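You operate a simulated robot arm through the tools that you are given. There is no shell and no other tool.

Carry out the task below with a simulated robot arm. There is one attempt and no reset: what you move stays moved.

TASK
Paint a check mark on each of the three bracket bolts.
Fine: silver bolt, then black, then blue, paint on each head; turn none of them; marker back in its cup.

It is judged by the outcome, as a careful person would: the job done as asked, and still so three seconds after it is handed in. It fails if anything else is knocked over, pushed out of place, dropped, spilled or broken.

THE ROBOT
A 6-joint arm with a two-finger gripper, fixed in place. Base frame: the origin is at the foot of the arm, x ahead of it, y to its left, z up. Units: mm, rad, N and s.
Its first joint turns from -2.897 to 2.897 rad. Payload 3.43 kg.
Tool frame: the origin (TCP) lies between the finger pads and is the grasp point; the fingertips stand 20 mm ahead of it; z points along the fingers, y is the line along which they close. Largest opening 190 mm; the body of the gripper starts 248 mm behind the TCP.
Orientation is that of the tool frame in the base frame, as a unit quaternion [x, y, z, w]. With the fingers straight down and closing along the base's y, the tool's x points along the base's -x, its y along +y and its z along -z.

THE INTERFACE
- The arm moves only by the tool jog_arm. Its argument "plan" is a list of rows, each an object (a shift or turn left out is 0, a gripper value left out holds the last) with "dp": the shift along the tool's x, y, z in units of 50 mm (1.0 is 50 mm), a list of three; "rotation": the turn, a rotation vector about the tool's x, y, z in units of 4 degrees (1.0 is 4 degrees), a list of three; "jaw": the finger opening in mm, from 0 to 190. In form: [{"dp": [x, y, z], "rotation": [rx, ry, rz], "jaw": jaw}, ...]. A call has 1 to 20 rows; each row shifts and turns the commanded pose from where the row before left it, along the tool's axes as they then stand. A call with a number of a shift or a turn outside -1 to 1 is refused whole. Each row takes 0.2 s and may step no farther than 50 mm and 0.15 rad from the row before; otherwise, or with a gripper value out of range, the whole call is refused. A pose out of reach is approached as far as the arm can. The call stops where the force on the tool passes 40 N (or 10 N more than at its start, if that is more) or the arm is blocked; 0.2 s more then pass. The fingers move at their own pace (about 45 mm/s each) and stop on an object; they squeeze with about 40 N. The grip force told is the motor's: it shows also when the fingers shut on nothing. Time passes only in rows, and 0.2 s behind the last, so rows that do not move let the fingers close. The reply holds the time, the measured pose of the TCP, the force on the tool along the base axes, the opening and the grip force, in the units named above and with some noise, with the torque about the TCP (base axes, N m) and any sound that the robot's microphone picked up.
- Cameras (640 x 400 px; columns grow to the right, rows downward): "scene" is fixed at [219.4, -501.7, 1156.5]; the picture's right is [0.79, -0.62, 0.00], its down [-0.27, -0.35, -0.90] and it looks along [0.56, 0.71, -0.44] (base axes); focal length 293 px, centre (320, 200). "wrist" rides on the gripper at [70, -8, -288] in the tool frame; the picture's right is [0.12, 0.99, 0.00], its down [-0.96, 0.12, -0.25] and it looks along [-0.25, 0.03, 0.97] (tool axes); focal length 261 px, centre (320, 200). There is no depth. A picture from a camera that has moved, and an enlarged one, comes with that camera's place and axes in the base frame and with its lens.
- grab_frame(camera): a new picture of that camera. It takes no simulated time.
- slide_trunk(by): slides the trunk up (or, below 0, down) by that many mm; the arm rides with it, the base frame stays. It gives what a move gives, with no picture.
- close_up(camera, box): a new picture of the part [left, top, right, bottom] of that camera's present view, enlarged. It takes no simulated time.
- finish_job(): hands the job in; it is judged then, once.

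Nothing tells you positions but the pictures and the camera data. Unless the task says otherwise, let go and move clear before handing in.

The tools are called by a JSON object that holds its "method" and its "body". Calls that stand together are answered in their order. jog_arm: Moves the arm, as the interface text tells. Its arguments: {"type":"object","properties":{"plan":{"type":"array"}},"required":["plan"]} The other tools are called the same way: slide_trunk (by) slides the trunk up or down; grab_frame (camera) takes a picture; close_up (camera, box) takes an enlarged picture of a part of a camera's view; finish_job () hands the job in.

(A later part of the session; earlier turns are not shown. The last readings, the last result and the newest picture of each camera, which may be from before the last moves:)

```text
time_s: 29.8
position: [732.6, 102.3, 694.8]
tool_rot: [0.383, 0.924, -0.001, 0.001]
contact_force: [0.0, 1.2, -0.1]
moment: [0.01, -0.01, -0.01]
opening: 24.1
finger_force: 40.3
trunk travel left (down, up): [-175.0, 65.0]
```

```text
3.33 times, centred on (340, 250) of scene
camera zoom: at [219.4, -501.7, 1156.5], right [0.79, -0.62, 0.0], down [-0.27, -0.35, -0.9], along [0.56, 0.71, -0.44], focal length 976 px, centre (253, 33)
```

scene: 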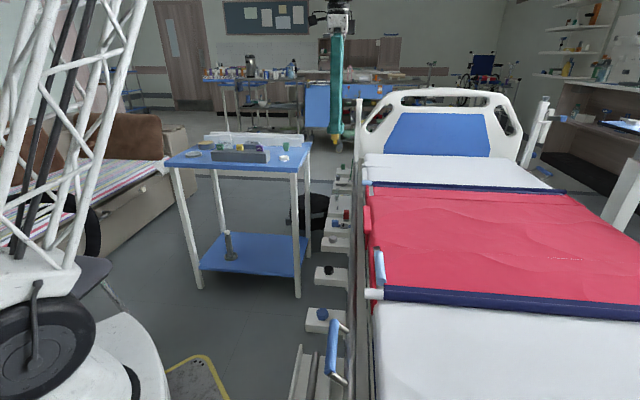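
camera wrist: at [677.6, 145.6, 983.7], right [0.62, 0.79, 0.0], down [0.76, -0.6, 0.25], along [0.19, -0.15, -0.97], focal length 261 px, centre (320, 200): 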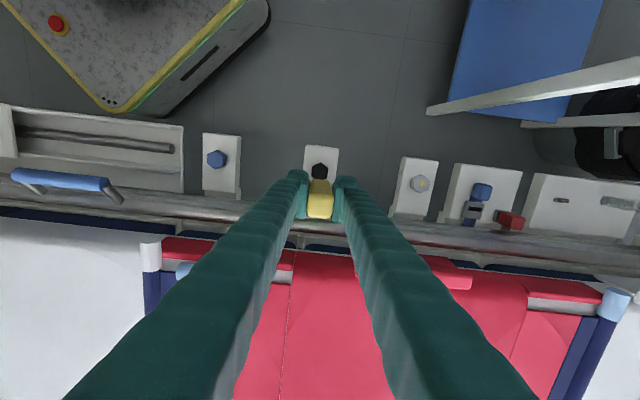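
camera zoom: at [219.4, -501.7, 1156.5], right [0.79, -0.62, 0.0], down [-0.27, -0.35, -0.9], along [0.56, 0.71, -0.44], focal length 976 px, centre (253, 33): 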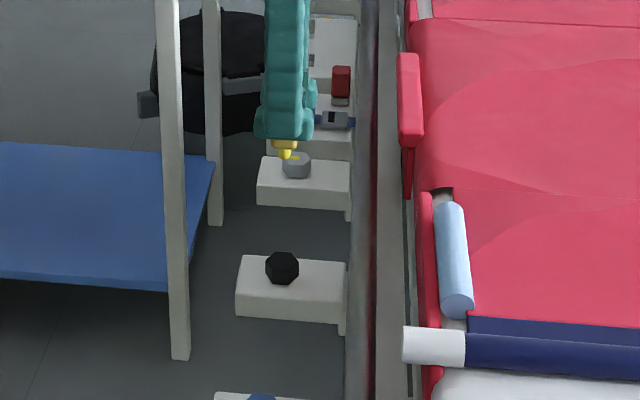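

The black head's centre is within 1 mm of the TCP axis. I'll descend to just above it.

{"method": "jog_arm", "body": {"plan": [{"dp": [-0.01, 0, 0.3]}, {"dp": [0, 0, 0.5]}, {"dp": [0, 0, 0.5]}, {"dp": [0, 0, 0.5]}, {"dp": [0, 0, 0.4]}, {"dp": [0, 0, 0.16]}, {"dp": [0, 0, 0]}, {"dp": [0, 0, 0]}]}}

{"method": "close_up", "body": {"camera": "scene", "box": [310, 250, 350, 280]}}

{"method": "close_up", "body": {"camera": "wrist", "box": [280, 150, 360, 200]}}

```text
time_s: 31.6
position: [734.0, 102.9, 575.8]
tool_rot: [0.383, 0.924, 0.0, 0.001]
contact_force: [0.0, -0.4, -0.4]
moment: [0.05, 0.02, 0.0]
opening: 24.0
finger_force: 40.0
trunk travel left (down, up): [-175.0, 65.0]
```

```text
13.33 times, centred on (330, 265) of scene
camera zoom: at [219.4, -501.7, 1156.5], right [0.79, -0.62, 0.0], down [-0.27, -0.35, -0.9], along [0.56, 0.71, -0.44], focal length 3904 px, centre (187, -667)
```

zoom: 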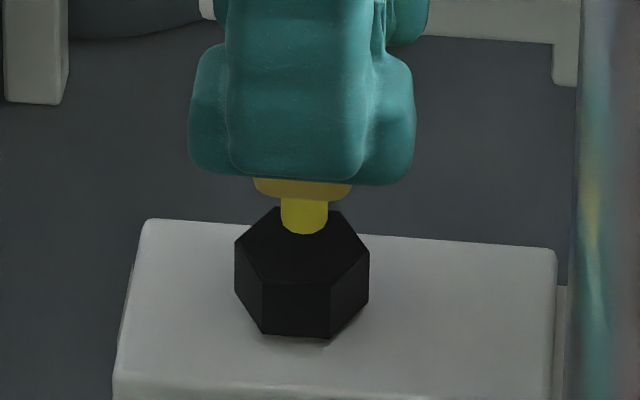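

```text
8.00 times, centred on (320, 175) of wrist
camera zoom: at [678.0, 146.1, 864.4], right [0.62, 0.79, 0.0], down [0.76, -0.6, 0.25], along [0.19, -0.15, -0.97], focal length 2085 px, centre (320, 400)
```

zoom: 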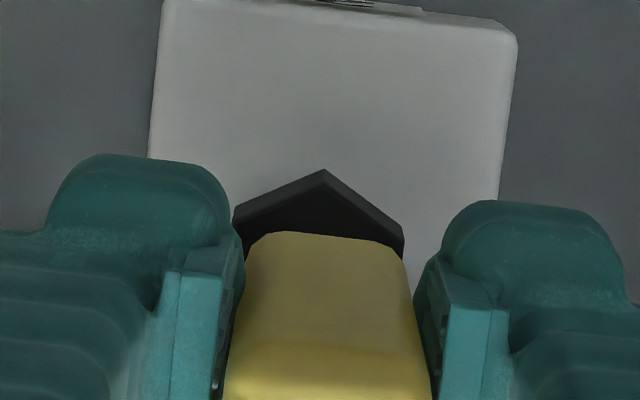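

The nib is about 5 mm above the black head's centre. I'll step down in small increments.

{"method": "jog_arm", "body": {"plan": [{"dp": [0, 0, 0.03]}, {"dp": [0, 0, 0.03]}, {"dp": [0, 0, 0.015]}, {"dp": [0, 0, 0]}]}}

```text
time_s: 32.6
position: [733.9, 101.1, 572.1]
tool_rot: [0.382, 0.924, 0.0, 0.001]
contact_force: [0.0, -0.2, -0.9]
moment: [0.02, 0.0, -0.01]
opening: 24.0
finger_force: 39.6
trunk travel left (down, up): [-175.0, 65.0]
```

{"method": "jog_arm", "body": {"plan": [{"dp": [0, 0, 0.02]}, {"dp": [0, 0, 0]}]}}

{"method": "close_up", "body": {"camera": "scene", "box": [310, 250, 350, 280]}}

```text
time_s: 33.2
position: [733.4, 101.8, 571.5]
tool_rot: [0.382, 0.924, -0.001, 0.0]
contact_force: [0.1, 0.8, -0.6]
moment: [0.01, 0.0, 0.06]
opening: 24.0
finger_force: 40.0
trunk travel left (down, up): [-175.0, 65.0]
```

```text
13.33 times, centred on (330, 265) of scene
camera zoom: at [219.4, -501.7, 1156.5], right [0.79, -0.62, 0.0], down [-0.27, -0.35, -0.9], along [0.56, 0.71, -0.44], focal length 3904 px, centre (187, -667)
```

zoom: 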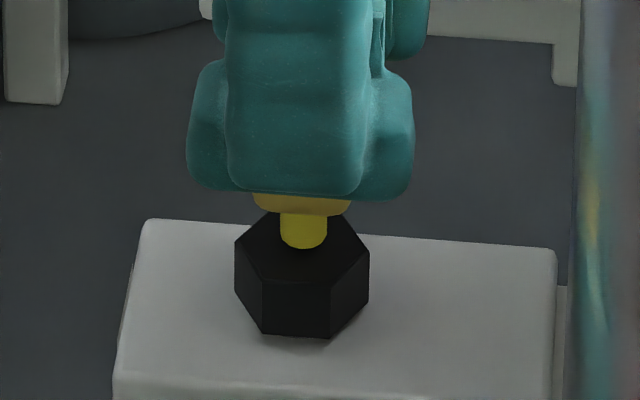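

It is very close to touching. I'll make another small step down.

{"method": "jog_arm", "body": {"plan": [{"dp": [0, 0, 0.016]}, {"dp": [0, 0, 0]}]}}

```text
time_s: 33.8
position: [734.8, 100.1, 569.8]
tool_rot: [0.383, 0.924, 0.0, 0.0]
contact_force: [0.3, 0.0, -0.6]
moment: [0.02, -0.01, 0.03]
opening: 24.1
finger_force: 40.0
trunk travel left (down, up): [-175.0, 65.0]
```

{"method": "jog_arm", "body": {"plan": [{"dp": [0, 0, 0.014]}, {"dp": [0, 0, 0]}]}}

{"method": "close_up", "body": {"camera": "scene", "box": [310, 250, 350, 280]}}

```text
time_s: 34.4
position: [733.7, 101.3, 568.7]
tool_rot: [0.383, 0.924, 0.0, 0.0]
contact_force: [0.9, -0.1, -1.1]
moment: [-0.03, -0.01, -0.01]
opening: 24.2
finger_force: 40.0
trunk travel left (down, up): [-175.0, 65.0]
```

```text
13.33 times, centred on (330, 265) of scene
camera zoom: at [219.4, -501.7, 1156.5], right [0.79, -0.62, 0.0], down [-0.27, -0.35, -0.9], along [0.56, 0.71, -0.44], focal length 3904 px, centre (187, -667)
```

zoom: 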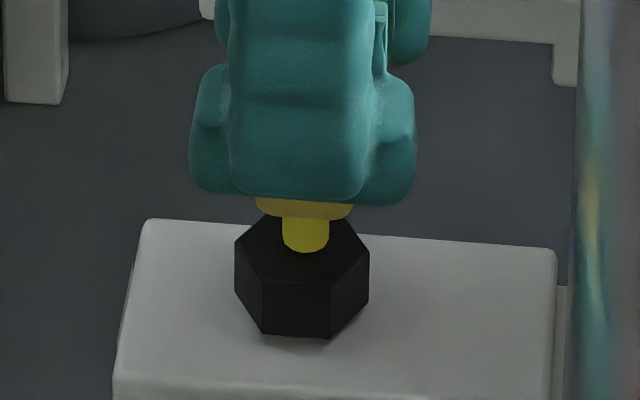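

There is still no force, so I'll go down a little more.

{"method": "jog_arm", "body": {"plan": [{"dp": [0, 0, 0.014]}, {"dp": [0, 0, 0]}]}}

```text
time_s: 35.0
position: [734.1, 101.2, 569.7]
tool_rot: [0.383, 0.924, 0.0, 0.0]
contact_force: [0.4, 0.0, -0.1]
moment: [0.01, 0.02, 0.0]
opening: 24.3
finger_force: 39.7
trunk travel left (down, up): [-175.0, 65.0]
```

{"method": "jog_arm", "body": {"plan": [{"dp": [0, 0, 0.014]}, {"dp": [0, 0, 0]}]}}

{"method": "close_up", "body": {"camera": "scene", "box": [310, 250, 350, 280]}}

```text
time_s: 35.6
position: [734.0, 101.4, 568.8]
tool_rot: [0.383, 0.924, 0.0, 0.001]
contact_force: [0.4, -0.6, 9.5]
moment: [-0.01, -0.02, 0.01]
opening: 24.3
finger_force: 39.9
trunk travel left (down, up): [-175.0, 65.0]
```

```text
13.33 times, centred on (330, 265) of scene
camera zoom: at [219.4, -501.7, 1156.5], right [0.79, -0.62, 0.0], down [-0.27, -0.35, -0.9], along [0.56, 0.71, -0.44], focal length 3904 px, centre (187, -667)
```

zoom: 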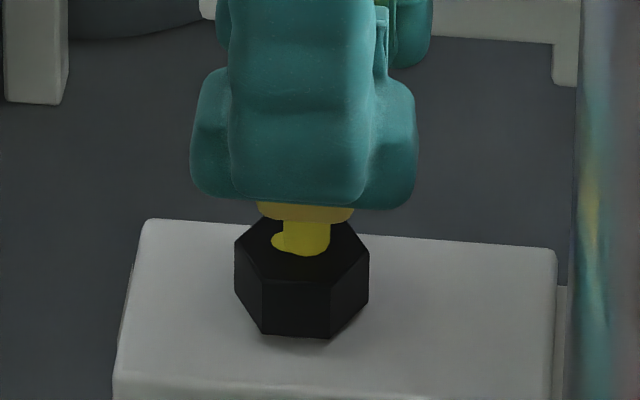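

The black head is touched at 9.5 N and yellow paint has appeared on it. I'll make a very small tick stroke at this light contact, then lift off.

{"method": "jog_arm", "body": {"plan": [{"dp": [-0.02, 0.015, 0]}, {"dp": [-0.02, 0.015, 0]}, {"dp": [0, 0, 0]}, {"dp": [0.03, 0.02, 0]}, {"dp": [0.03, 0.02, 0]}, {"dp": [0.03, 0.02, 0]}, {"dp": [0, 0, 0]}]}}

{"method": "close_up", "body": {"camera": "scene", "box": [310, 250, 350, 280]}}

```text
time_s: 37.2
position: [735.2, 106.3, 569.5]
tool_rot: [0.383, 0.924, 0.0, 0.0]
contact_force: [0.7, -1.7, 5.0]
moment: [-0.1, -0.09, -0.01]
opening: 24.1
finger_force: 40.1
trunk travel left (down, up): [-175.0, 65.0]
```

```text
13.33 times, centred on (330, 265) of scene
camera zoom: at [219.4, -501.7, 1156.5], right [0.79, -0.62, 0.0], down [-0.27, -0.35, -0.9], along [0.56, 0.71, -0.44], focal length 3904 px, centre (187, -667)
```

zoom: 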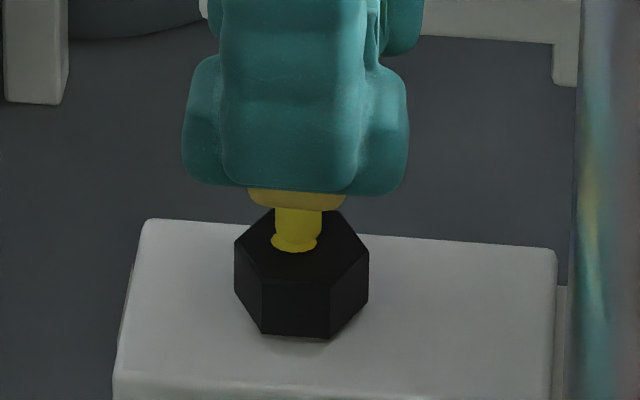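

The stroke held light contact and the hex hasn't turned. I'll lift off and check the black mark from above.

{"method": "jog_arm", "body": {"plan": [{"dp": [0, 0, -0.2]}, {"dp": [0, 0, -0.5]}, {"dp": [0, 0, -0.6]}, {"dp": [0, 0, -0.6]}, {"dp": [0, 0, -0.6]}, {"dp": [0, 0, 0]}, {"dp": [0, 0, 0]}]}}

{"method": "close_up", "body": {"camera": "wrist", "box": [280, 145, 360, 195]}}

{"method": "close_up", "body": {"camera": "scene", "box": [310, 250, 350, 280]}}

{"method": "grab_frame", "body": {"camera": "scene"}}

```text
time_s: 38.8
position: [735.4, 106.5, 693.0]
tool_rot: [0.383, 0.924, 0.0, -0.001]
contact_force: [-0.4, -0.7, -1.3]
moment: [-0.01, 0.03, 0.03]
opening: 24.0
finger_force: 39.9
trunk travel left (down, up): [-175.0, 65.0]
```

```text
8.00 times, centred on (320, 170) of wrist
camera zoom: at [680.3, 149.7, 982.3], right [0.62, 0.79, 0.0], down [0.76, -0.6, 0.25], along [0.19, -0.15, -0.97], focal length 2085 px, centre (320, 440)
```

zoom: 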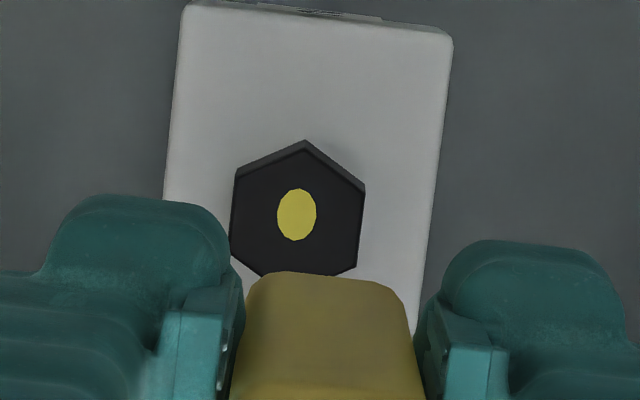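

```text
13.33 times, centred on (330, 265) of scene
camera zoom: at [219.4, -501.7, 1156.5], right [0.79, -0.62, 0.0], down [-0.27, -0.35, -0.9], along [0.56, 0.71, -0.44], focal length 3904 px, centre (187, -667)
```

zoom: 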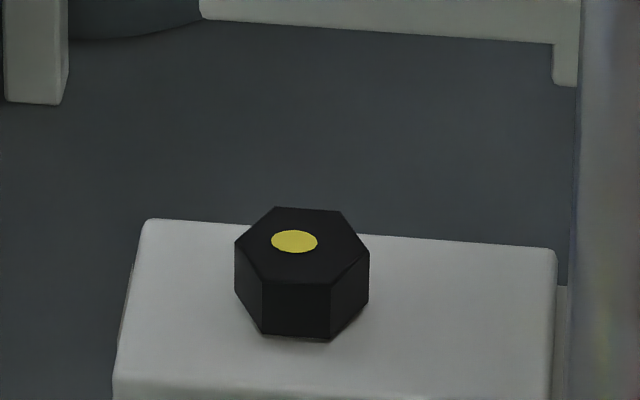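

```text
taken
```

scene: 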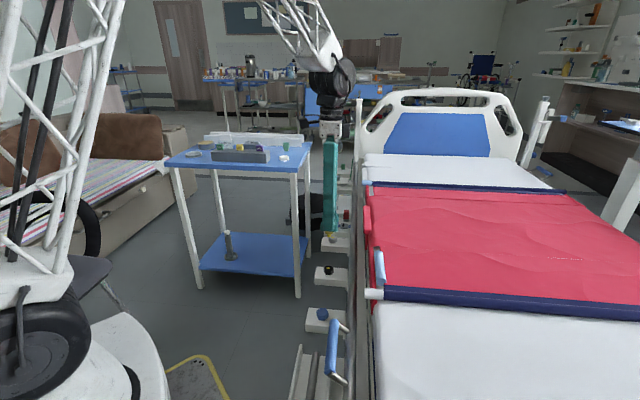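

The black head carries the same clear yellow mark and hasn't turned. I'll now move 195 mm back along the rail to the blue bolt.

{"method": "jog_arm", "body": {"plan": [{"dp": [-0.01, -0.4, 0]}, {"dp": [-0.01, -0.6, 0]}, {"dp": [-0.01, -0.6, 0]}, {"dp": [0, -0.6, 0]}, {"dp": [0, -0.6, 0]}, {"dp": [0, -0.6, 0]}, {"dp": [0, -0.5, 0]}, {"dp": [0, 0, 0]}, {"dp": [0, 0, 0]}, {"dp": [0, 0, 0]}]}}

{"method": "close_up", "body": {"camera": "wrist", "box": [280, 145, 360, 195]}}

{"method": "grab_frame", "body": {"camera": "wrist"}}

{"method": "grab_frame", "body": {"camera": "scene"}}

```text
time_s: 41.0
position: [598.1, -33.2, 694.0]
tool_rot: [0.383, 0.924, 0.0, 0.0]
contact_force: [-0.2, -0.4, -0.1]
moment: [-0.02, -0.03, 0.02]
opening: 24.1
finger_force: 39.5
trunk travel left (down, up): [-175.0, 65.0]
```

```text
8.00 times, centred on (320, 170) of wrist
camera zoom: at [542.1, 10.7, 981.8], right [0.62, 0.79, 0.0], down [0.76, -0.6, 0.25], along [0.19, -0.15, -0.97], focal length 2085 px, centre (320, 440)
```

zoom: 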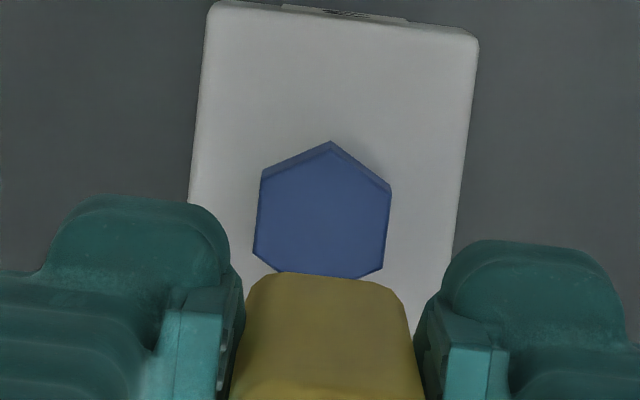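

```text
taken
camera wrist: at [542.1, 10.7, 981.8], right [0.62, 0.79, 0.0], down [0.76, -0.6, 0.25], along [0.19, -0.15, -0.97], focal length 261 px, centre (320, 200)
```

wrist: 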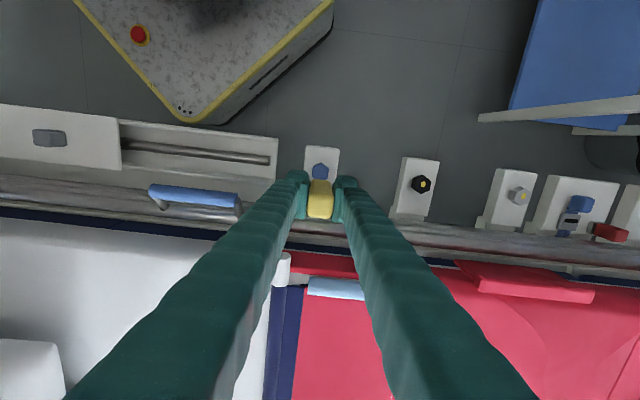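

```text
taken
```

scene: 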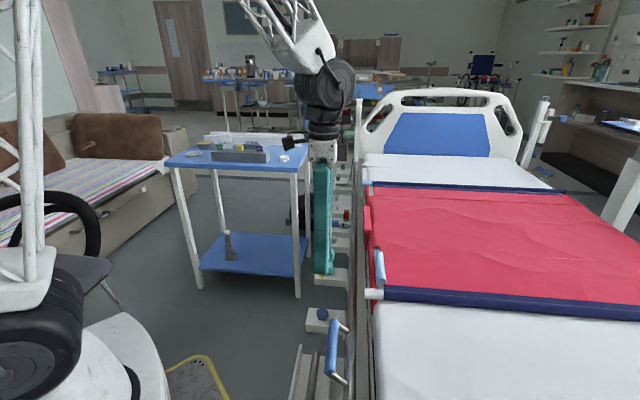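

The blue head is within about 1.3 mm of the TCP axis. I'll correct that and descend to just above it.

{"method": "jog_arm", "body": {"plan": [{"dp": [-0.012, 0.022, 0.3]}, {"dp": [0, 0, 0.5]}, {"dp": [0, 0, 0.5]}, {"dp": [0, 0, 0.5]}, {"dp": [0, 0, 0.4]}, {"dp": [0, 0, 0.14]}, {"dp": [0, 0, 0]}, {"dp": [0, 0, 0]}]}}

{"method": "close_up", "body": {"camera": "scene", "box": [300, 290, 350, 328]}}

```text
time_s: 42.8
position: [601.9, -32.9, 574.7]
tool_rot: [0.382, 0.924, 0.0, 0.001]
contact_force: [-0.7, -0.3, -1.1]
moment: [0.01, 0.0, -0.02]
opening: 23.9
finger_force: 39.7
trunk travel left (down, up): [-175.0, 65.0]
```

```text
10.53 times, centred on (325, 309) of scene
camera zoom: at [219.4, -501.7, 1156.5], right [0.79, -0.62, 0.0], down [-0.27, -0.35, -0.9], along [0.56, 0.71, -0.44], focal length 3082 px, centre (267, -947)
```

zoom: 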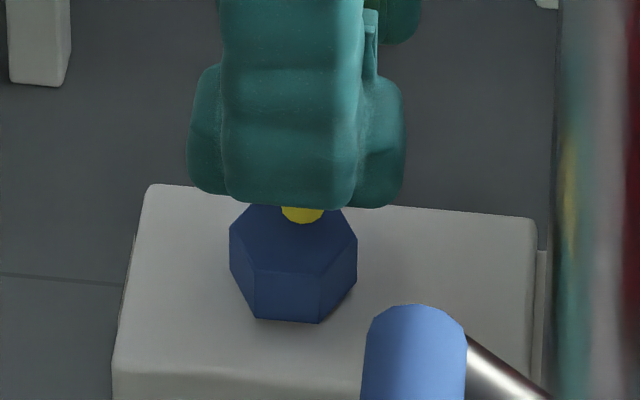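

The nib is just above the blue head and slightly toward the bed side. I'll nudge it outward by 1.5 mm and step down gently.

{"method": "jog_arm", "body": {"plan": [{"dp": [0.03, 0, 0.03]}, {"dp": [0, 0, 0.03]}, {"dp": [0, 0, 0.03]}, {"dp": [0, 0, 0]}]}}

{"method": "close_up", "body": {"camera": "scene", "box": [300, 290, 350, 328]}}

```text
time_s: 43.8
position: [599.4, -31.4, 571.1]
tool_rot: [0.383, 0.924, 0.0, 0.0]
contact_force: [-0.5, 0.7, 0.4]
moment: [0.03, -0.01, 0.04]
opening: 24.0
finger_force: 40.1
trunk travel left (down, up): [-175.0, 65.0]
```

```text
10.53 times, centred on (325, 309) of scene
camera zoom: at [219.4, -501.7, 1156.5], right [0.79, -0.62, 0.0], down [-0.27, -0.35, -0.9], along [0.56, 0.71, -0.44], focal length 3082 px, centre (267, -947)
```

zoom: 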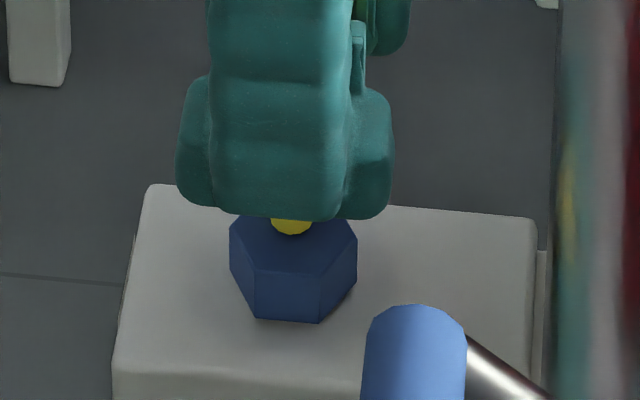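

The nib is now centred over the blue head. I'll continue down in fine steps.

{"method": "jog_arm", "body": {"plan": [{"dp": [0, 0, 0.014]}, {"dp": [0, 0, 0]}]}}

```text
time_s: 44.4
position: [598.7, -31.9, 571.1]
tool_rot: [0.383, 0.924, -0.001, 0.0]
contact_force: [1.0, -0.6, 0.5]
moment: [-0.01, -0.02, -0.01]
opening: 24.2
finger_force: 39.7
trunk travel left (down, up): [-175.0, 65.0]
```

{"method": "jog_arm", "body": {"plan": [{"dp": [0, 0, 0.014]}, {"dp": [0, 0, 0]}]}}

```text
time_s: 45.0
position: [599.5, -31.4, 570.2]
tool_rot: [0.382, 0.924, 0.0, 0.0]
contact_force: [-0.4, -0.2, -0.6]
moment: [-0.01, 0.05, 0.02]
opening: 24.1
finger_force: 39.9
trunk travel left (down, up): [-175.0, 65.0]
```

{"method": "jog_arm", "body": {"plan": [{"dp": [0, 0, 0.014]}, {"dp": [0, 0, 0]}]}}

```text
time_s: 45.6
position: [599.5, -31.0, 570.2]
tool_rot: [0.382, 0.924, -0.001, 0.0]
contact_force: [0.6, 0.0, 0.1]
moment: [0.03, 0.0, -0.03]
opening: 24.0
finger_force: 39.9
trunk travel left (down, up): [-175.0, 65.0]
```

{"method": "jog_arm", "body": {"plan": [{"dp": [0, 0, 0.014]}, {"dp": [0, 0, 0]}]}}

{"method": "close_up", "body": {"camera": "scene", "box": [300, 290, 350, 328]}}

```text
time_s: 46.2
position: [598.6, -30.5, 569.5]
tool_rot: [0.383, 0.924, 0.001, 0.0]
contact_force: [-0.8, 0.0, 1.4]
moment: [0.0, 0.02, 0.02]
opening: 24.1
finger_force: 39.6
trunk travel left (down, up): [-175.0, 65.0]
```

```text
10.53 times, centred on (325, 309) of scene
camera zoom: at [219.4, -501.7, 1156.5], right [0.79, -0.62, 0.0], down [-0.27, -0.35, -0.9], along [0.56, 0.71, -0.44], focal length 3082 px, centre (267, -947)
```

zoom: 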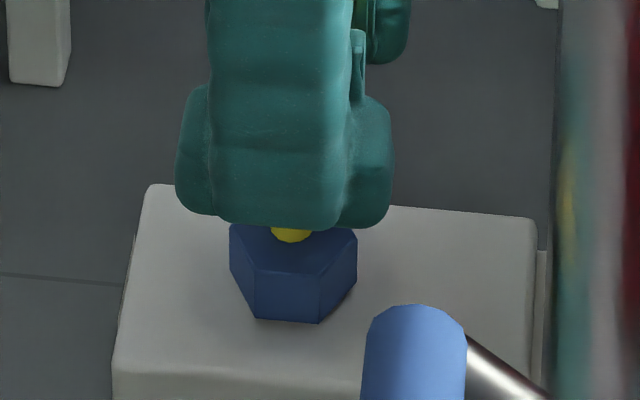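

The force is barely rising at 1.4 N. I'll take one more fine step to get firm, light contact.

{"method": "jog_arm", "body": {"plan": [{"dp": [0, 0, 0.014]}, {"dp": [0, 0, 0]}]}}

{"method": "close_up", "body": {"camera": "scene", "box": [300, 290, 350, 328]}}

```text
time_s: 46.8
position: [598.8, -31.2, 569.3]
tool_rot: [0.382, 0.924, 0.0, 0.0]
contact_force: [-0.7, -0.8, 6.4]
moment: [0.04, 0.13, 0.04]
opening: 24.0
finger_force: 40.0
trunk travel left (down, up): [-175.0, 65.0]
```

```text
10.53 times, centred on (325, 309) of scene
camera zoom: at [219.4, -501.7, 1156.5], right [0.79, -0.62, 0.0], down [-0.27, -0.35, -0.9], along [0.56, 0.71, -0.44], focal length 3082 px, centre (267, -947)
```

zoom: 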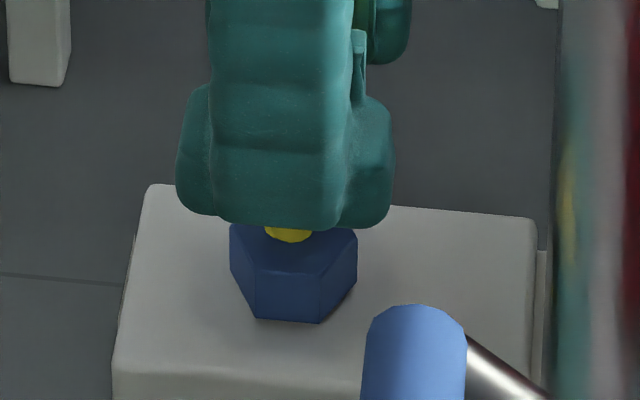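

Contact is at 6.4 N and paint is showing beside the nib. I'll make the same small tick stroke, then lift and check.

{"method": "jog_arm", "body": {"plan": [{"dp": [-0.02, 0.015, 0]}, {"dp": [-0.02, 0.015, 0]}, {"dp": [0, 0, 0]}, {"dp": [0.03, 0.02, 0]}, {"dp": [0.03, 0.02, 0]}, {"dp": [0.03, 0.02, 0]}, {"dp": [0, 0, 0]}]}}

{"method": "jog_arm", "body": {"plan": [{"dp": [0, 0, -0.2]}, {"dp": [0, 0, -0.5]}, {"dp": [0, 0, -0.6]}, {"dp": [0, 0, -0.6]}, {"dp": [0, 0, -0.6]}, {"dp": [0, 0, 0]}, {"dp": [0, 0, 0]}]}}

{"method": "close_up", "body": {"camera": "wrist", "box": [280, 145, 360, 195]}}

{"method": "close_up", "body": {"camera": "scene", "box": [300, 220, 380, 330]}}

```text
time_s: 48.4
position: [600.6, -25.7, 568.0]
tool_rot: [0.383, 0.924, -0.001, 0.0]
contact_force: [1.4, -1.4, 7.0]
moment: [-0.06, -0.08, -0.02]
opening: 24.0
finger_force: 39.5
trunk travel left (down, up): [-175.0, 65.0]
```

```text
time_s: 50.0
position: [600.3, -25.8, 691.5]
tool_rot: [0.383, 0.924, 0.0, 0.0]
contact_force: [0.5, -0.1, 0.0]
moment: [-0.02, -0.03, 0.0]
opening: 24.1
finger_force: 40.5
trunk travel left (down, up): [-175.0, 65.0]
```

```text
8.00 times, centred on (320, 170) of wrist
camera zoom: at [543.8, 17.3, 980.8], right [0.62, 0.79, 0.0], down [0.76, -0.6, 0.25], along [0.19, -0.15, -0.97], focal length 2085 px, centre (320, 440)
```

zoom: 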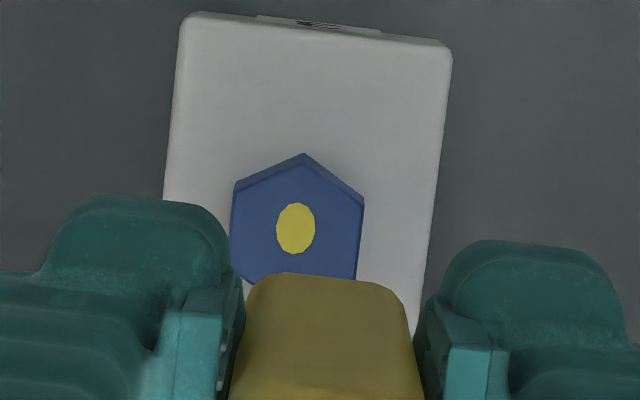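

```text
3.64 times, centred on (340, 275) of scene
camera zoom: at [219.4, -501.7, 1156.5], right [0.79, -0.62, 0.0], down [-0.27, -0.35, -0.9], along [0.56, 0.71, -0.44], focal length 1065 px, centre (247, -73)
```

zoom: 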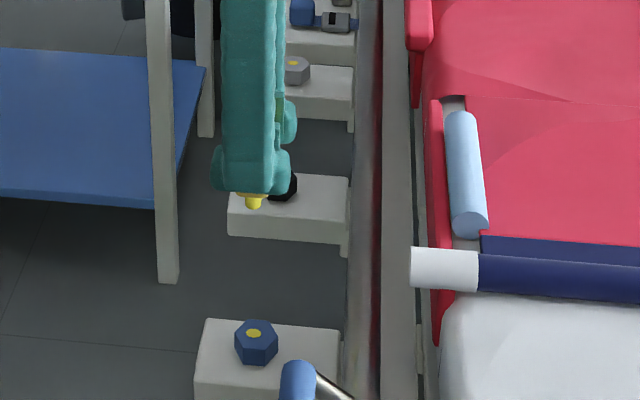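

All three heads now carry a yellow mark, and no bolt has turned. I'll rise to a safe height before carrying the marker back to its cup.

{"method": "jog_arm", "body": {"plan": [{"dp": [0, 0, -0.4]}, {"dp": [0, 0, -0.6]}, {"dp": [0, 0, -0.7]}, {"dp": [0, 0, -0.7]}, {"dp": [0, 0, -0.7]}, {"dp": [0, 0, -0.7]}, {"dp": [0, 0, -0.7]}, {"dp": [0, 0, -0.58]}, {"dp": [0, 0, 0]}]}}

{"method": "jog_arm", "body": {"plan": [{"dp": [0.15, 0.4, 0]}, {"dp": [0.25, 0.65, 0]}, {"dp": [0.25, 0.65, 0]}, {"dp": [0.25, 0.65, 0]}, {"dp": [0.25, 0.65, 0]}, {"dp": [0.25, 0.65, 0]}, {"dp": [0.25, 0.65, 0]}, {"dp": [0.25, 0.65, 0]}, {"dp": [0.25, 0.65, 0]}, {"dp": [0.25, 0.65, 0]}, {"dp": [0.25, 0.65, 0]}, {"dp": [0.25, 0.65, 0]}, {"dp": [0.25, 0.65, 0]}, {"dp": [0.25, 0.65, 0]}, {"dp": [0.25, 0.65, 0]}, {"dp": [0.25, 0.65, 0]}, {"dp": [0.25, 0.65, 0]}, {"dp": [0.25, 0.65, 0]}, {"dp": [0.25, 0.65, 0]}, {"dp": [0.16, 0.54, 0]}]}}

{"method": "jog_arm", "body": {"plan": [{"dp": [0, 0, 0]}, {"dp": [0, 0, 0]}]}}

{"method": "grab_frame", "body": {"camera": "wrist"}}

{"method": "close_up", "body": {"camera": "wrist", "box": [280, 150, 360, 200]}}

{"method": "close_up", "body": {"camera": "scene", "box": [240, 90, 330, 170]}}

```text
time_s: 52.0
position: [601.2, -27.8, 950.3]
tool_rot: [0.383, 0.924, 0.0, 0.0]
contact_force: [-0.3, -0.3, -0.3]
moment: [0.0, -0.02, 0.02]
opening: 24.2
finger_force: 39.9
trunk travel left (down, up): [-175.0, 65.0]
```

```text
time_s: 56.2
position: [875.8, 593.7, 947.9]
tool_rot: [0.383, 0.924, 0.0, -0.001]
contact_force: [0.6, 0.8, 0.7]
moment: [0.07, -0.06, -0.02]
opening: 24.1
finger_force: 39.8
trunk travel left (down, up): [-175.0, 65.0]
```

```text
time_s: 56.8
position: [874.7, 593.1, 948.1]
tool_rot: [0.383, 0.924, 0.0, 0.0]
contact_force: [0.8, -0.1, -0.4]
moment: [-0.02, -0.01, 0.0]
opening: 24.1
finger_force: 40.2
trunk travel left (down, up): [-175.0, 65.0]
```

```text
taken
camera wrist: at [819.0, 637.6, 1236.8], right [0.62, 0.79, 0.0], down [0.76, -0.6, 0.25], along [0.19, -0.15, -0.97], focal length 261 px, centre (320, 200)
```

wrist: 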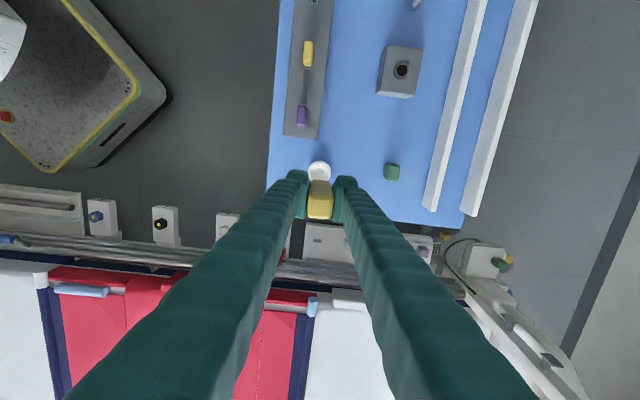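

```text
8.00 times, centred on (320, 175) of wrist
camera zoom: at [819.0, 637.6, 1236.8], right [0.62, 0.79, 0.0], down [0.76, -0.6, 0.25], along [0.19, -0.15, -0.97], focal length 2085 px, centre (320, 400)
```

zoom: 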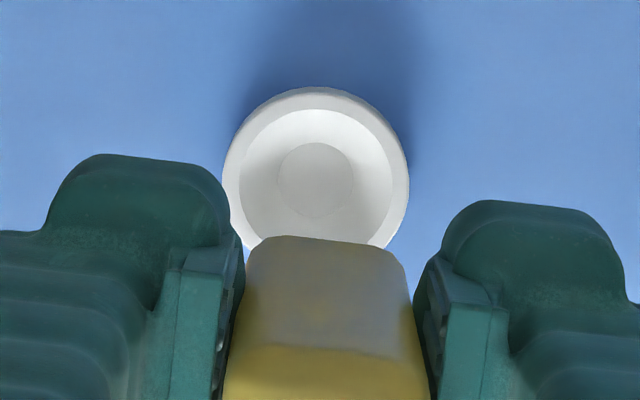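

```text
5.00 times, centred on (285, 130) of scene
camera zoom: at [219.4, -501.7, 1156.5], right [0.79, -0.62, 0.0], down [-0.27, -0.35, -0.9], along [0.56, 0.71, -0.44], focal length 1464 px, centre (495, 550)
```

zoom: 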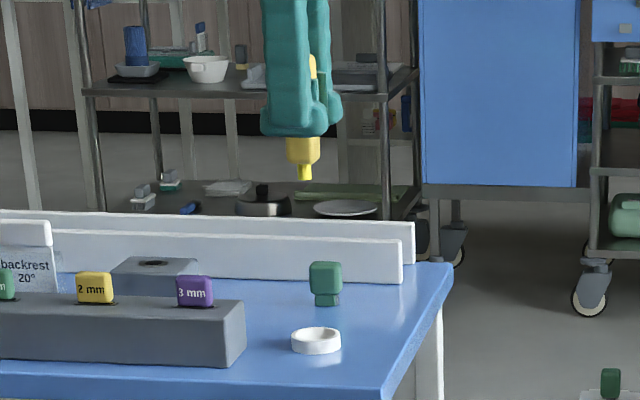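

The cup is empty and in place at about (877,591). I need to shift about 3 mm along tool −x, then descend to just above the rim and check alignment.

{"method": "jog_arm", "body": {"plan": [{"dp": [-0.065, -0.006, 0.2]}, {"dp": [0, 0, 0.5]}, {"dp": [0, 0, 0.5]}, {"dp": [0, 0, 0.5]}, {"dp": [0, 0, 0.5]}, {"dp": [0, 0, 0.4]}, {"dp": [0, 0, 0]}, {"dp": [0, 0, 0]}]}}

{"method": "close_up", "body": {"camera": "scene", "box": [260, 130, 310, 168]}}

{"method": "close_up", "body": {"camera": "wrist", "box": [280, 150, 360, 200]}}

```text
time_s: 58.6
position: [878.6, 587.4, 820.0]
tool_rot: [0.383, 0.924, 0.0, 0.0]
contact_force: [0.2, 0.3, -1.2]
moment: [-0.03, -0.02, 0.01]
opening: 24.2
finger_force: 40.2
trunk travel left (down, up): [-175.0, 65.0]
```

```text
10.53 times, centred on (285, 149) of scene
camera zoom: at [219.4, -501.7, 1156.5], right [0.79, -0.62, 0.0], down [-0.27, -0.35, -0.9], along [0.56, 0.71, -0.44], focal length 3082 px, centre (688, 737)
```

zoom: 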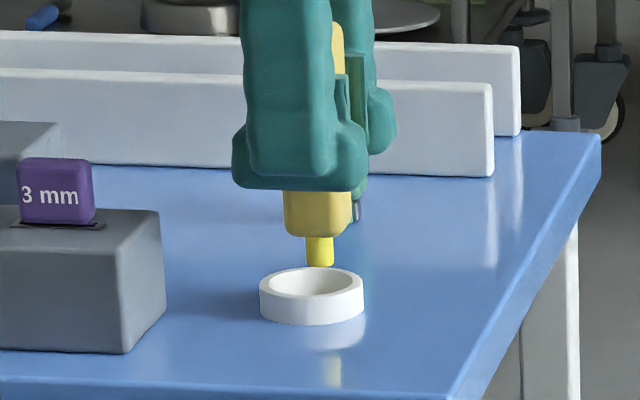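

```text
8.00 times, centred on (320, 175) of wrist
camera zoom: at [822.8, 631.6, 1108.0], right [0.62, 0.79, 0.0], down [0.76, -0.6, 0.25], along [0.19, -0.15, -0.97], focal length 2085 px, centre (320, 400)
```

zoom: 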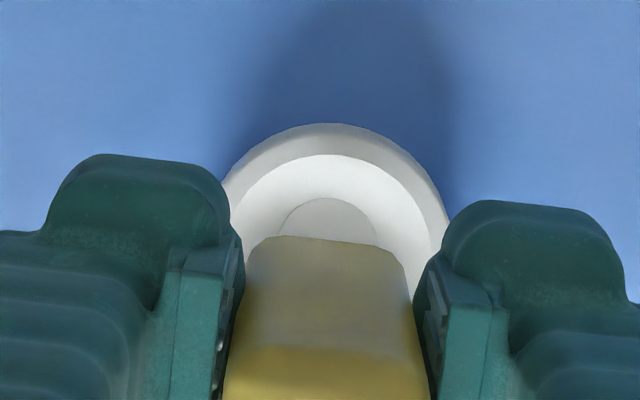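

The nib is about 3.5 mm off the cup's centre in tool −x. I'll shift back and re-check before lowering.

{"method": "jog_arm", "body": {"plan": [{"dp": [0.035, 0.007, 0]}, {"dp": [0.033, 0.007, 0]}, {"dp": [0, 0, 0]}, {"dp": [0, 0, 0]}]}}

{"method": "close_up", "body": {"camera": "scene", "box": [260, 130, 310, 168]}}

{"method": "close_up", "body": {"camera": "wrist", "box": [280, 150, 360, 200]}}

```text
time_s: 59.6
position: [877.3, 591.4, 818.3]
tool_rot: [0.383, 0.924, 0.0, 0.0]
contact_force: [0.3, 0.2, -1.3]
moment: [0.0, -0.01, -0.02]
opening: 23.9
finger_force: 39.8
trunk travel left (down, up): [-175.0, 65.0]
```

```text
10.53 times, centred on (285, 149) of scene
camera zoom: at [219.4, -501.7, 1156.5], right [0.79, -0.62, 0.0], down [-0.27, -0.35, -0.9], along [0.56, 0.71, -0.44], focal length 3082 px, centre (688, 737)
```

zoom: 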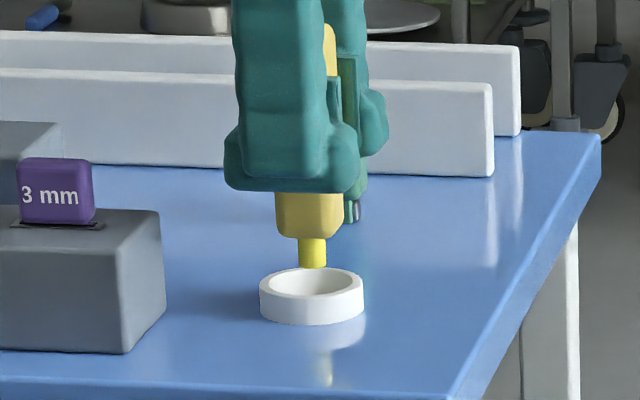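

```text
8.00 times, centred on (320, 175) of wrist
camera zoom: at [820.6, 634.3, 1107.1], right [0.62, 0.79, 0.0], down [0.76, -0.6, 0.25], along [0.19, -0.15, -0.97], focal length 2085 px, centre (320, 400)
```

zoom: 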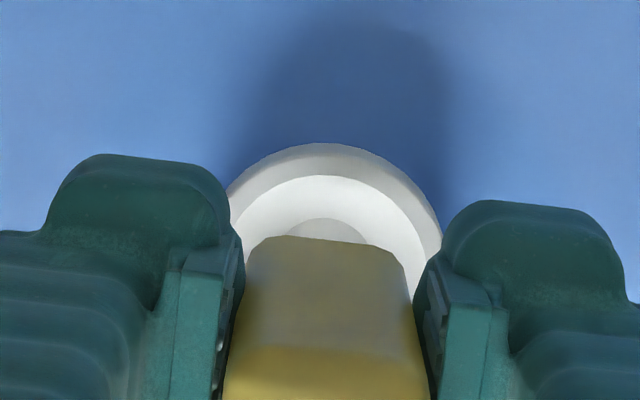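

The nib is now over the cup's centre. I'll lower it in and feel for the floor, since the marker was originally seated at TCP z of about 801.

{"method": "jog_arm", "body": {"plan": [{"dp": [0, 0, 0.1]}, {"dp": [0, 0, 0.1]}, {"dp": [0, 0, 0.04]}, {"dp": [0, 0, 0]}, {"dp": [0, 0, 0]}]}}

{"method": "close_up", "body": {"camera": "scene", "box": [260, 130, 310, 168]}}

```text
time_s: 60.8
position: [875.1, 592.4, 801.6]
tool_rot: [0.383, 0.924, -0.002, -0.001]
contact_force: [4.9, 0.2, -14.2]
moment: [-0.16, -0.24, -0.02]
opening: 24.0
finger_force: 40.2
trunk travel left (down, up): [-175.0, 65.0]
```

```text
10.53 times, centred on (285, 149) of scene
camera zoom: at [219.4, -501.7, 1156.5], right [0.79, -0.62, 0.0], down [-0.27, -0.35, -0.9], along [0.56, 0.71, -0.44], focal length 3082 px, centre (688, 737)
```

zoom: 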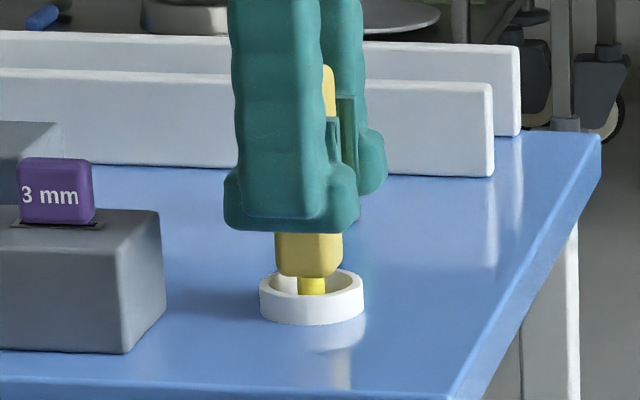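

The tool feels a 14 N downward pull, so the nib appears to have seated slightly lower than the arm is holding it. I'll ease down 1 mm to relieve the strain before releasing.

{"method": "jog_arm", "body": {"plan": [{"dp": [-0.005, 0.005, 0.016]}, {"dp": [0, 0, 0]}]}}

```text
time_s: 61.4
position: [875.4, 591.1, 800.6]
tool_rot: [0.382, 0.924, -0.002, -0.001]
contact_force: [2.5, 3.7, 10.4]
moment: [-0.19, 0.18, -0.02]
opening: 24.3
finger_force: 40.2
trunk travel left (down, up): [-175.0, 65.0]
```

Now it's pushing up slightly at 10 N, so I'll split the difference to balance near zero.

{"method": "jog_arm", "body": {"plan": [{"dp": [0, 0, -0.006]}, {"dp": [0, 0, 0]}, {"dp": [0, 0, 0]}]}}

{"method": "close_up", "body": {"camera": "scene", "box": [260, 130, 310, 168]}}

{"method": "close_up", "body": {"camera": "wrist", "box": [280, 150, 360, 200]}}

```text
time_s: 62.2
position: [875.3, 590.7, 804.4]
tool_rot: [0.383, 0.924, 0.001, -0.001]
contact_force: [-2.1, 2.4, 3.3]
moment: [-0.12, 0.4, 0.01]
opening: 24.1
finger_force: 39.5
trunk travel left (down, up): [-175.0, 65.0]
```

```text
10.53 times, centred on (285, 149) of scene
camera zoom: at [219.4, -501.7, 1156.5], right [0.79, -0.62, 0.0], down [-0.27, -0.35, -0.9], along [0.56, 0.71, -0.44], focal length 3082 px, centre (688, 737)
```

zoom: 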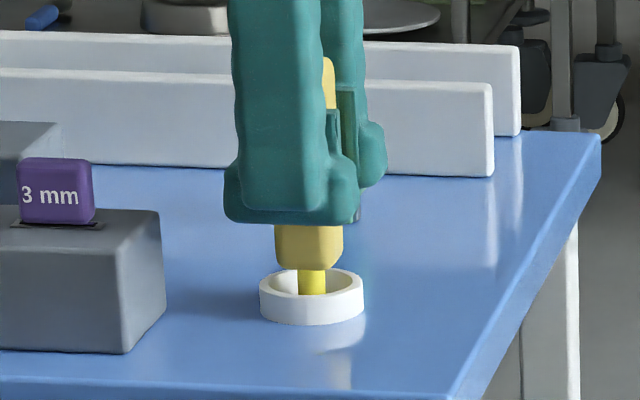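

```text
8.00 times, centred on (320, 175) of wrist
camera zoom: at [819.7, 634.8, 1093.5], right [0.62, 0.79, 0.0], down [0.76, -0.6, 0.25], along [0.19, -0.15, -0.97], focal length 2085 px, centre (320, 400)
```

zoom: 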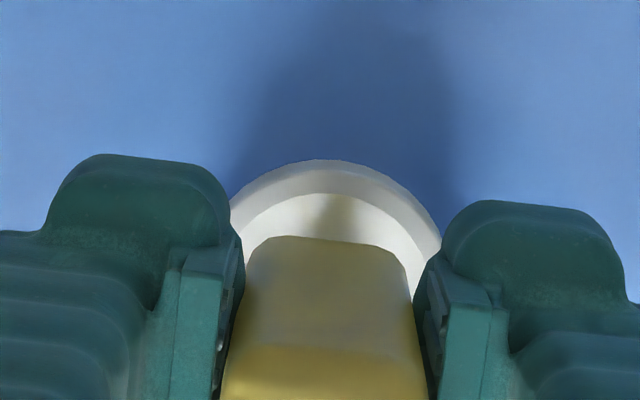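

The readings are fluctuating, so I'll wait briefly to let things settle and then read again.

{"method": "jog_arm", "body": {"plan": [{"dp": [0, 0, 0]}, {"dp": [0, 0, 0]}, {"dp": [0, 0, 0]}]}}

{"method": "close_up", "body": {"camera": "scene", "box": [260, 130, 310, 168]}}

```text
time_s: 63.0
position: [875.7, 589.6, 808.3]
tool_rot: [0.382, 0.924, 0.003, 0.0]
contact_force: [-2.8, 5.8, 10.6]
moment: [0.37, 0.07, 0.03]
opening: 23.9
finger_force: 40.7
trunk travel left (down, up): [-175.0, 65.0]
```

```text
10.53 times, centred on (285, 149) of scene
camera zoom: at [219.4, -501.7, 1156.5], right [0.79, -0.62, 0.0], down [-0.27, -0.35, -0.9], along [0.56, 0.71, -0.44], focal length 3082 px, centre (688, 737)
```

zoom: 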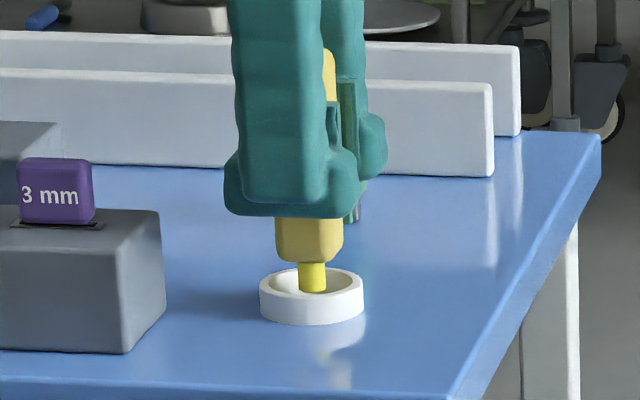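

The hand is swaying a few mm above the seat, as if the cup's hold is pulling against the arm. I'll bring the command down to the original seated height of about 801 so the two agree, and then check.

{"method": "jog_arm", "body": {"plan": [{"dp": [0, 0, 0.03]}, {"dp": [0, 0, 0.03]}, {"dp": [0, 0, 0.02]}, {"dp": [0, 0, 0]}, {"dp": [0, 0, 0]}]}}

{"method": "close_up", "body": {"camera": "scene", "box": [260, 130, 310, 168]}}

```text
time_s: 64.2
position: [875.9, 591.9, 800.4]
tool_rot: [0.383, 0.924, 0.0, 0.001]
contact_force: [-10.9, 3.8, 5.7]
moment: [0.21, 0.39, 0.01]
opening: 23.8
finger_force: 39.9
trunk travel left (down, up): [-175.0, 65.0]
```

```text
10.53 times, centred on (285, 149) of scene
camera zoom: at [219.4, -501.7, 1156.5], right [0.79, -0.62, 0.0], down [-0.27, -0.35, -0.9], along [0.56, 0.71, -0.44], focal length 3082 px, centre (688, 737)
```

zoom: 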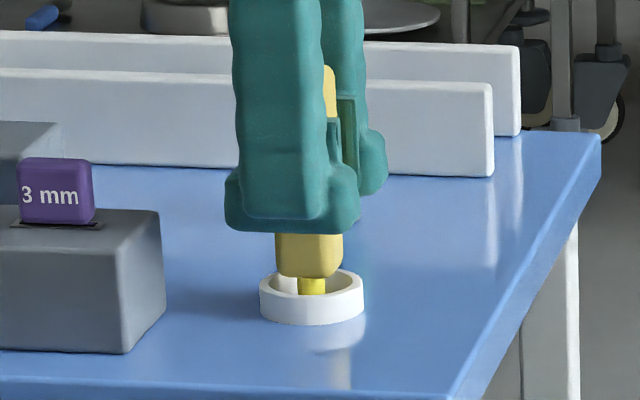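

The marker is back at its original seated height in the cup. I'll wait briefly to confirm it's steady before opening.

{"method": "jog_arm", "body": {"plan": [{"dp": [0, 0, 0]}, {"dp": [0, 0, 0]}]}}

{"method": "close_up", "body": {"camera": "scene", "box": [260, 130, 310, 168]}}

{"method": "close_up", "body": {"camera": "wrist", "box": [280, 150, 360, 200]}}

```text
time_s: 64.8
position: [876.3, 591.8, 801.8]
tool_rot: [0.383, 0.924, 0.0, 0.0]
contact_force: [-11.2, 4.7, 4.7]
moment: [0.24, 0.37, -0.01]
opening: 24.2
finger_force: 40.2
trunk travel left (down, up): [-175.0, 65.0]
```

```text
10.53 times, centred on (285, 149) of scene
camera zoom: at [219.4, -501.7, 1156.5], right [0.79, -0.62, 0.0], down [-0.27, -0.35, -0.9], along [0.56, 0.71, -0.44], focal length 3082 px, centre (688, 737)
```

zoom: 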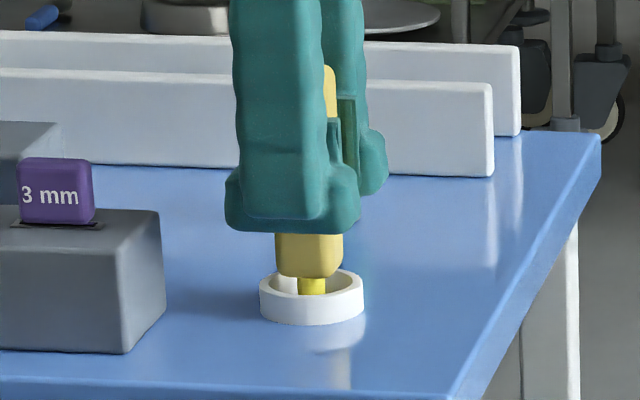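

```text
8.00 times, centred on (320, 175) of wrist
camera zoom: at [820.3, 635.3, 1089.7], right [0.62, 0.79, 0.0], down [0.76, -0.6, 0.25], along [0.19, -0.15, -0.97], focal length 2085 px, centre (320, 400)
```

zoom: 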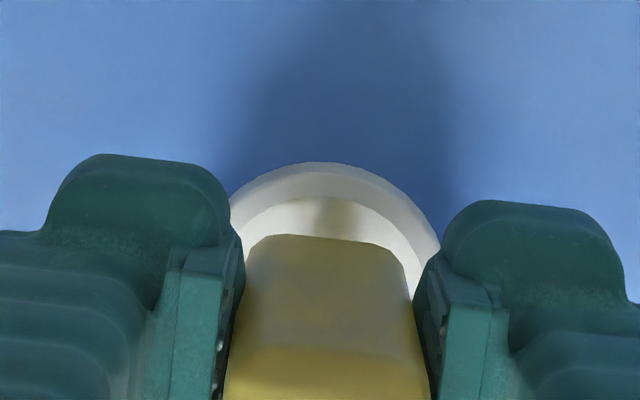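

It's steady, with a small lateral load that pushes the tool toward its +x. I'll shift slightly to unload it before opening.

{"method": "jog_arm", "body": {"plan": [{"dp": [0.024, -0.01, -0.008]}, {"dp": [0, 0, 0]}, {"dp": [0, 0, 0]}]}}

```text
time_s: 65.6
position: [876.6, 590.8, 801.8]
tool_rot: [0.383, 0.924, 0.0, 0.0]
contact_force: [-1.0, 8.4, 0.0]
moment: [0.26, -0.05, 0.0]
opening: 24.1
finger_force: 40.4
trunk travel left (down, up): [-175.0, 65.0]
```

The load is down. I'll make one more small correction in the direction of the remaining force.

{"method": "jog_arm", "body": {"plan": [{"dp": [0.014, 0.007, 0]}, {"dp": [0, 0, 0]}, {"dp": [0, 0, 0]}]}}

```text
time_s: 66.4
position: [875.8, 591.4, 800.5]
tool_rot: [0.384, 0.923, 0.0, 0.001]
contact_force: [2.0, 1.1, 1.5]
moment: [-0.14, -0.18, 0.0]
opening: 24.0
finger_force: 39.7
trunk travel left (down, up): [-175.0, 65.0]
```

The forces are now near zero at the seated pose. I'll open the fingers, stay put, and check that the marker stands on its own.

{"method": "jog_arm", "body": {"plan": [{"jaw": 30}, {"jaw": 40}, {"jaw": 64}, {"jaw": 64}, {"jaw": 64}]}}

{"method": "close_up", "body": {"camera": "wrist", "box": [280, 150, 360, 200]}}

{"method": "close_up", "body": {"camera": "scene", "box": [260, 130, 310, 168]}}

```text
time_s: 67.6
position: [875.0, 592.3, 801.1]
tool_rot: [0.382, 0.924, -0.001, 0.0]
contact_force: [-0.7, -0.5, -0.3]
moment: [-0.01, 0.01, -0.04]
opening: 64.4
finger_force: 0.1
trunk travel left (down, up): [-175.0, 65.0]
```

```text
8.00 times, centred on (320, 175) of wrist
camera zoom: at [819.3, 636.0, 1089.8], right [0.62, 0.79, 0.0], down [0.76, -0.6, 0.25], along [0.19, -0.15, -0.97], focal length 2085 px, centre (320, 400)
```

zoom: 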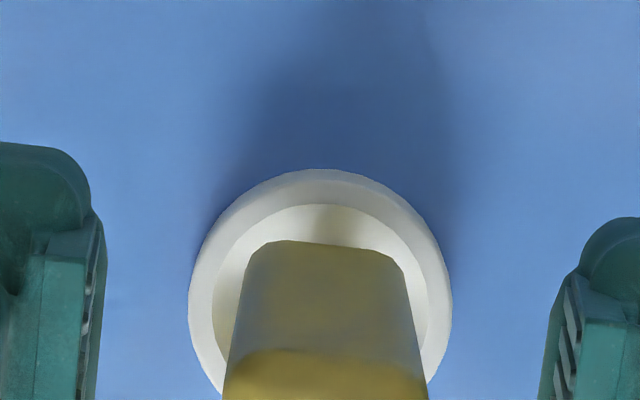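

```text
10.53 times, centred on (285, 149) of scene
camera zoom: at [219.4, -501.7, 1156.5], right [0.79, -0.62, 0.0], down [-0.27, -0.35, -0.9], along [0.56, 0.71, -0.44], focal length 3082 px, centre (688, 737)
```

zoom: 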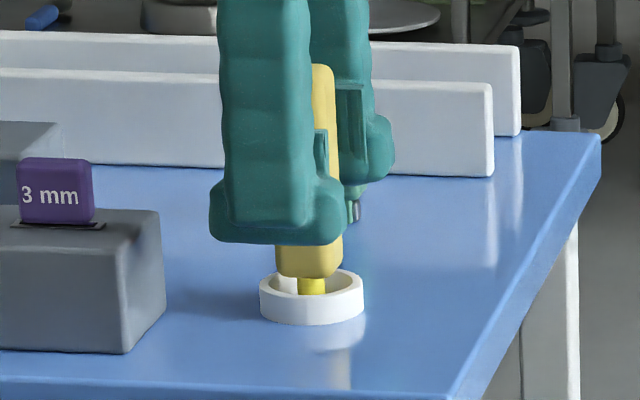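

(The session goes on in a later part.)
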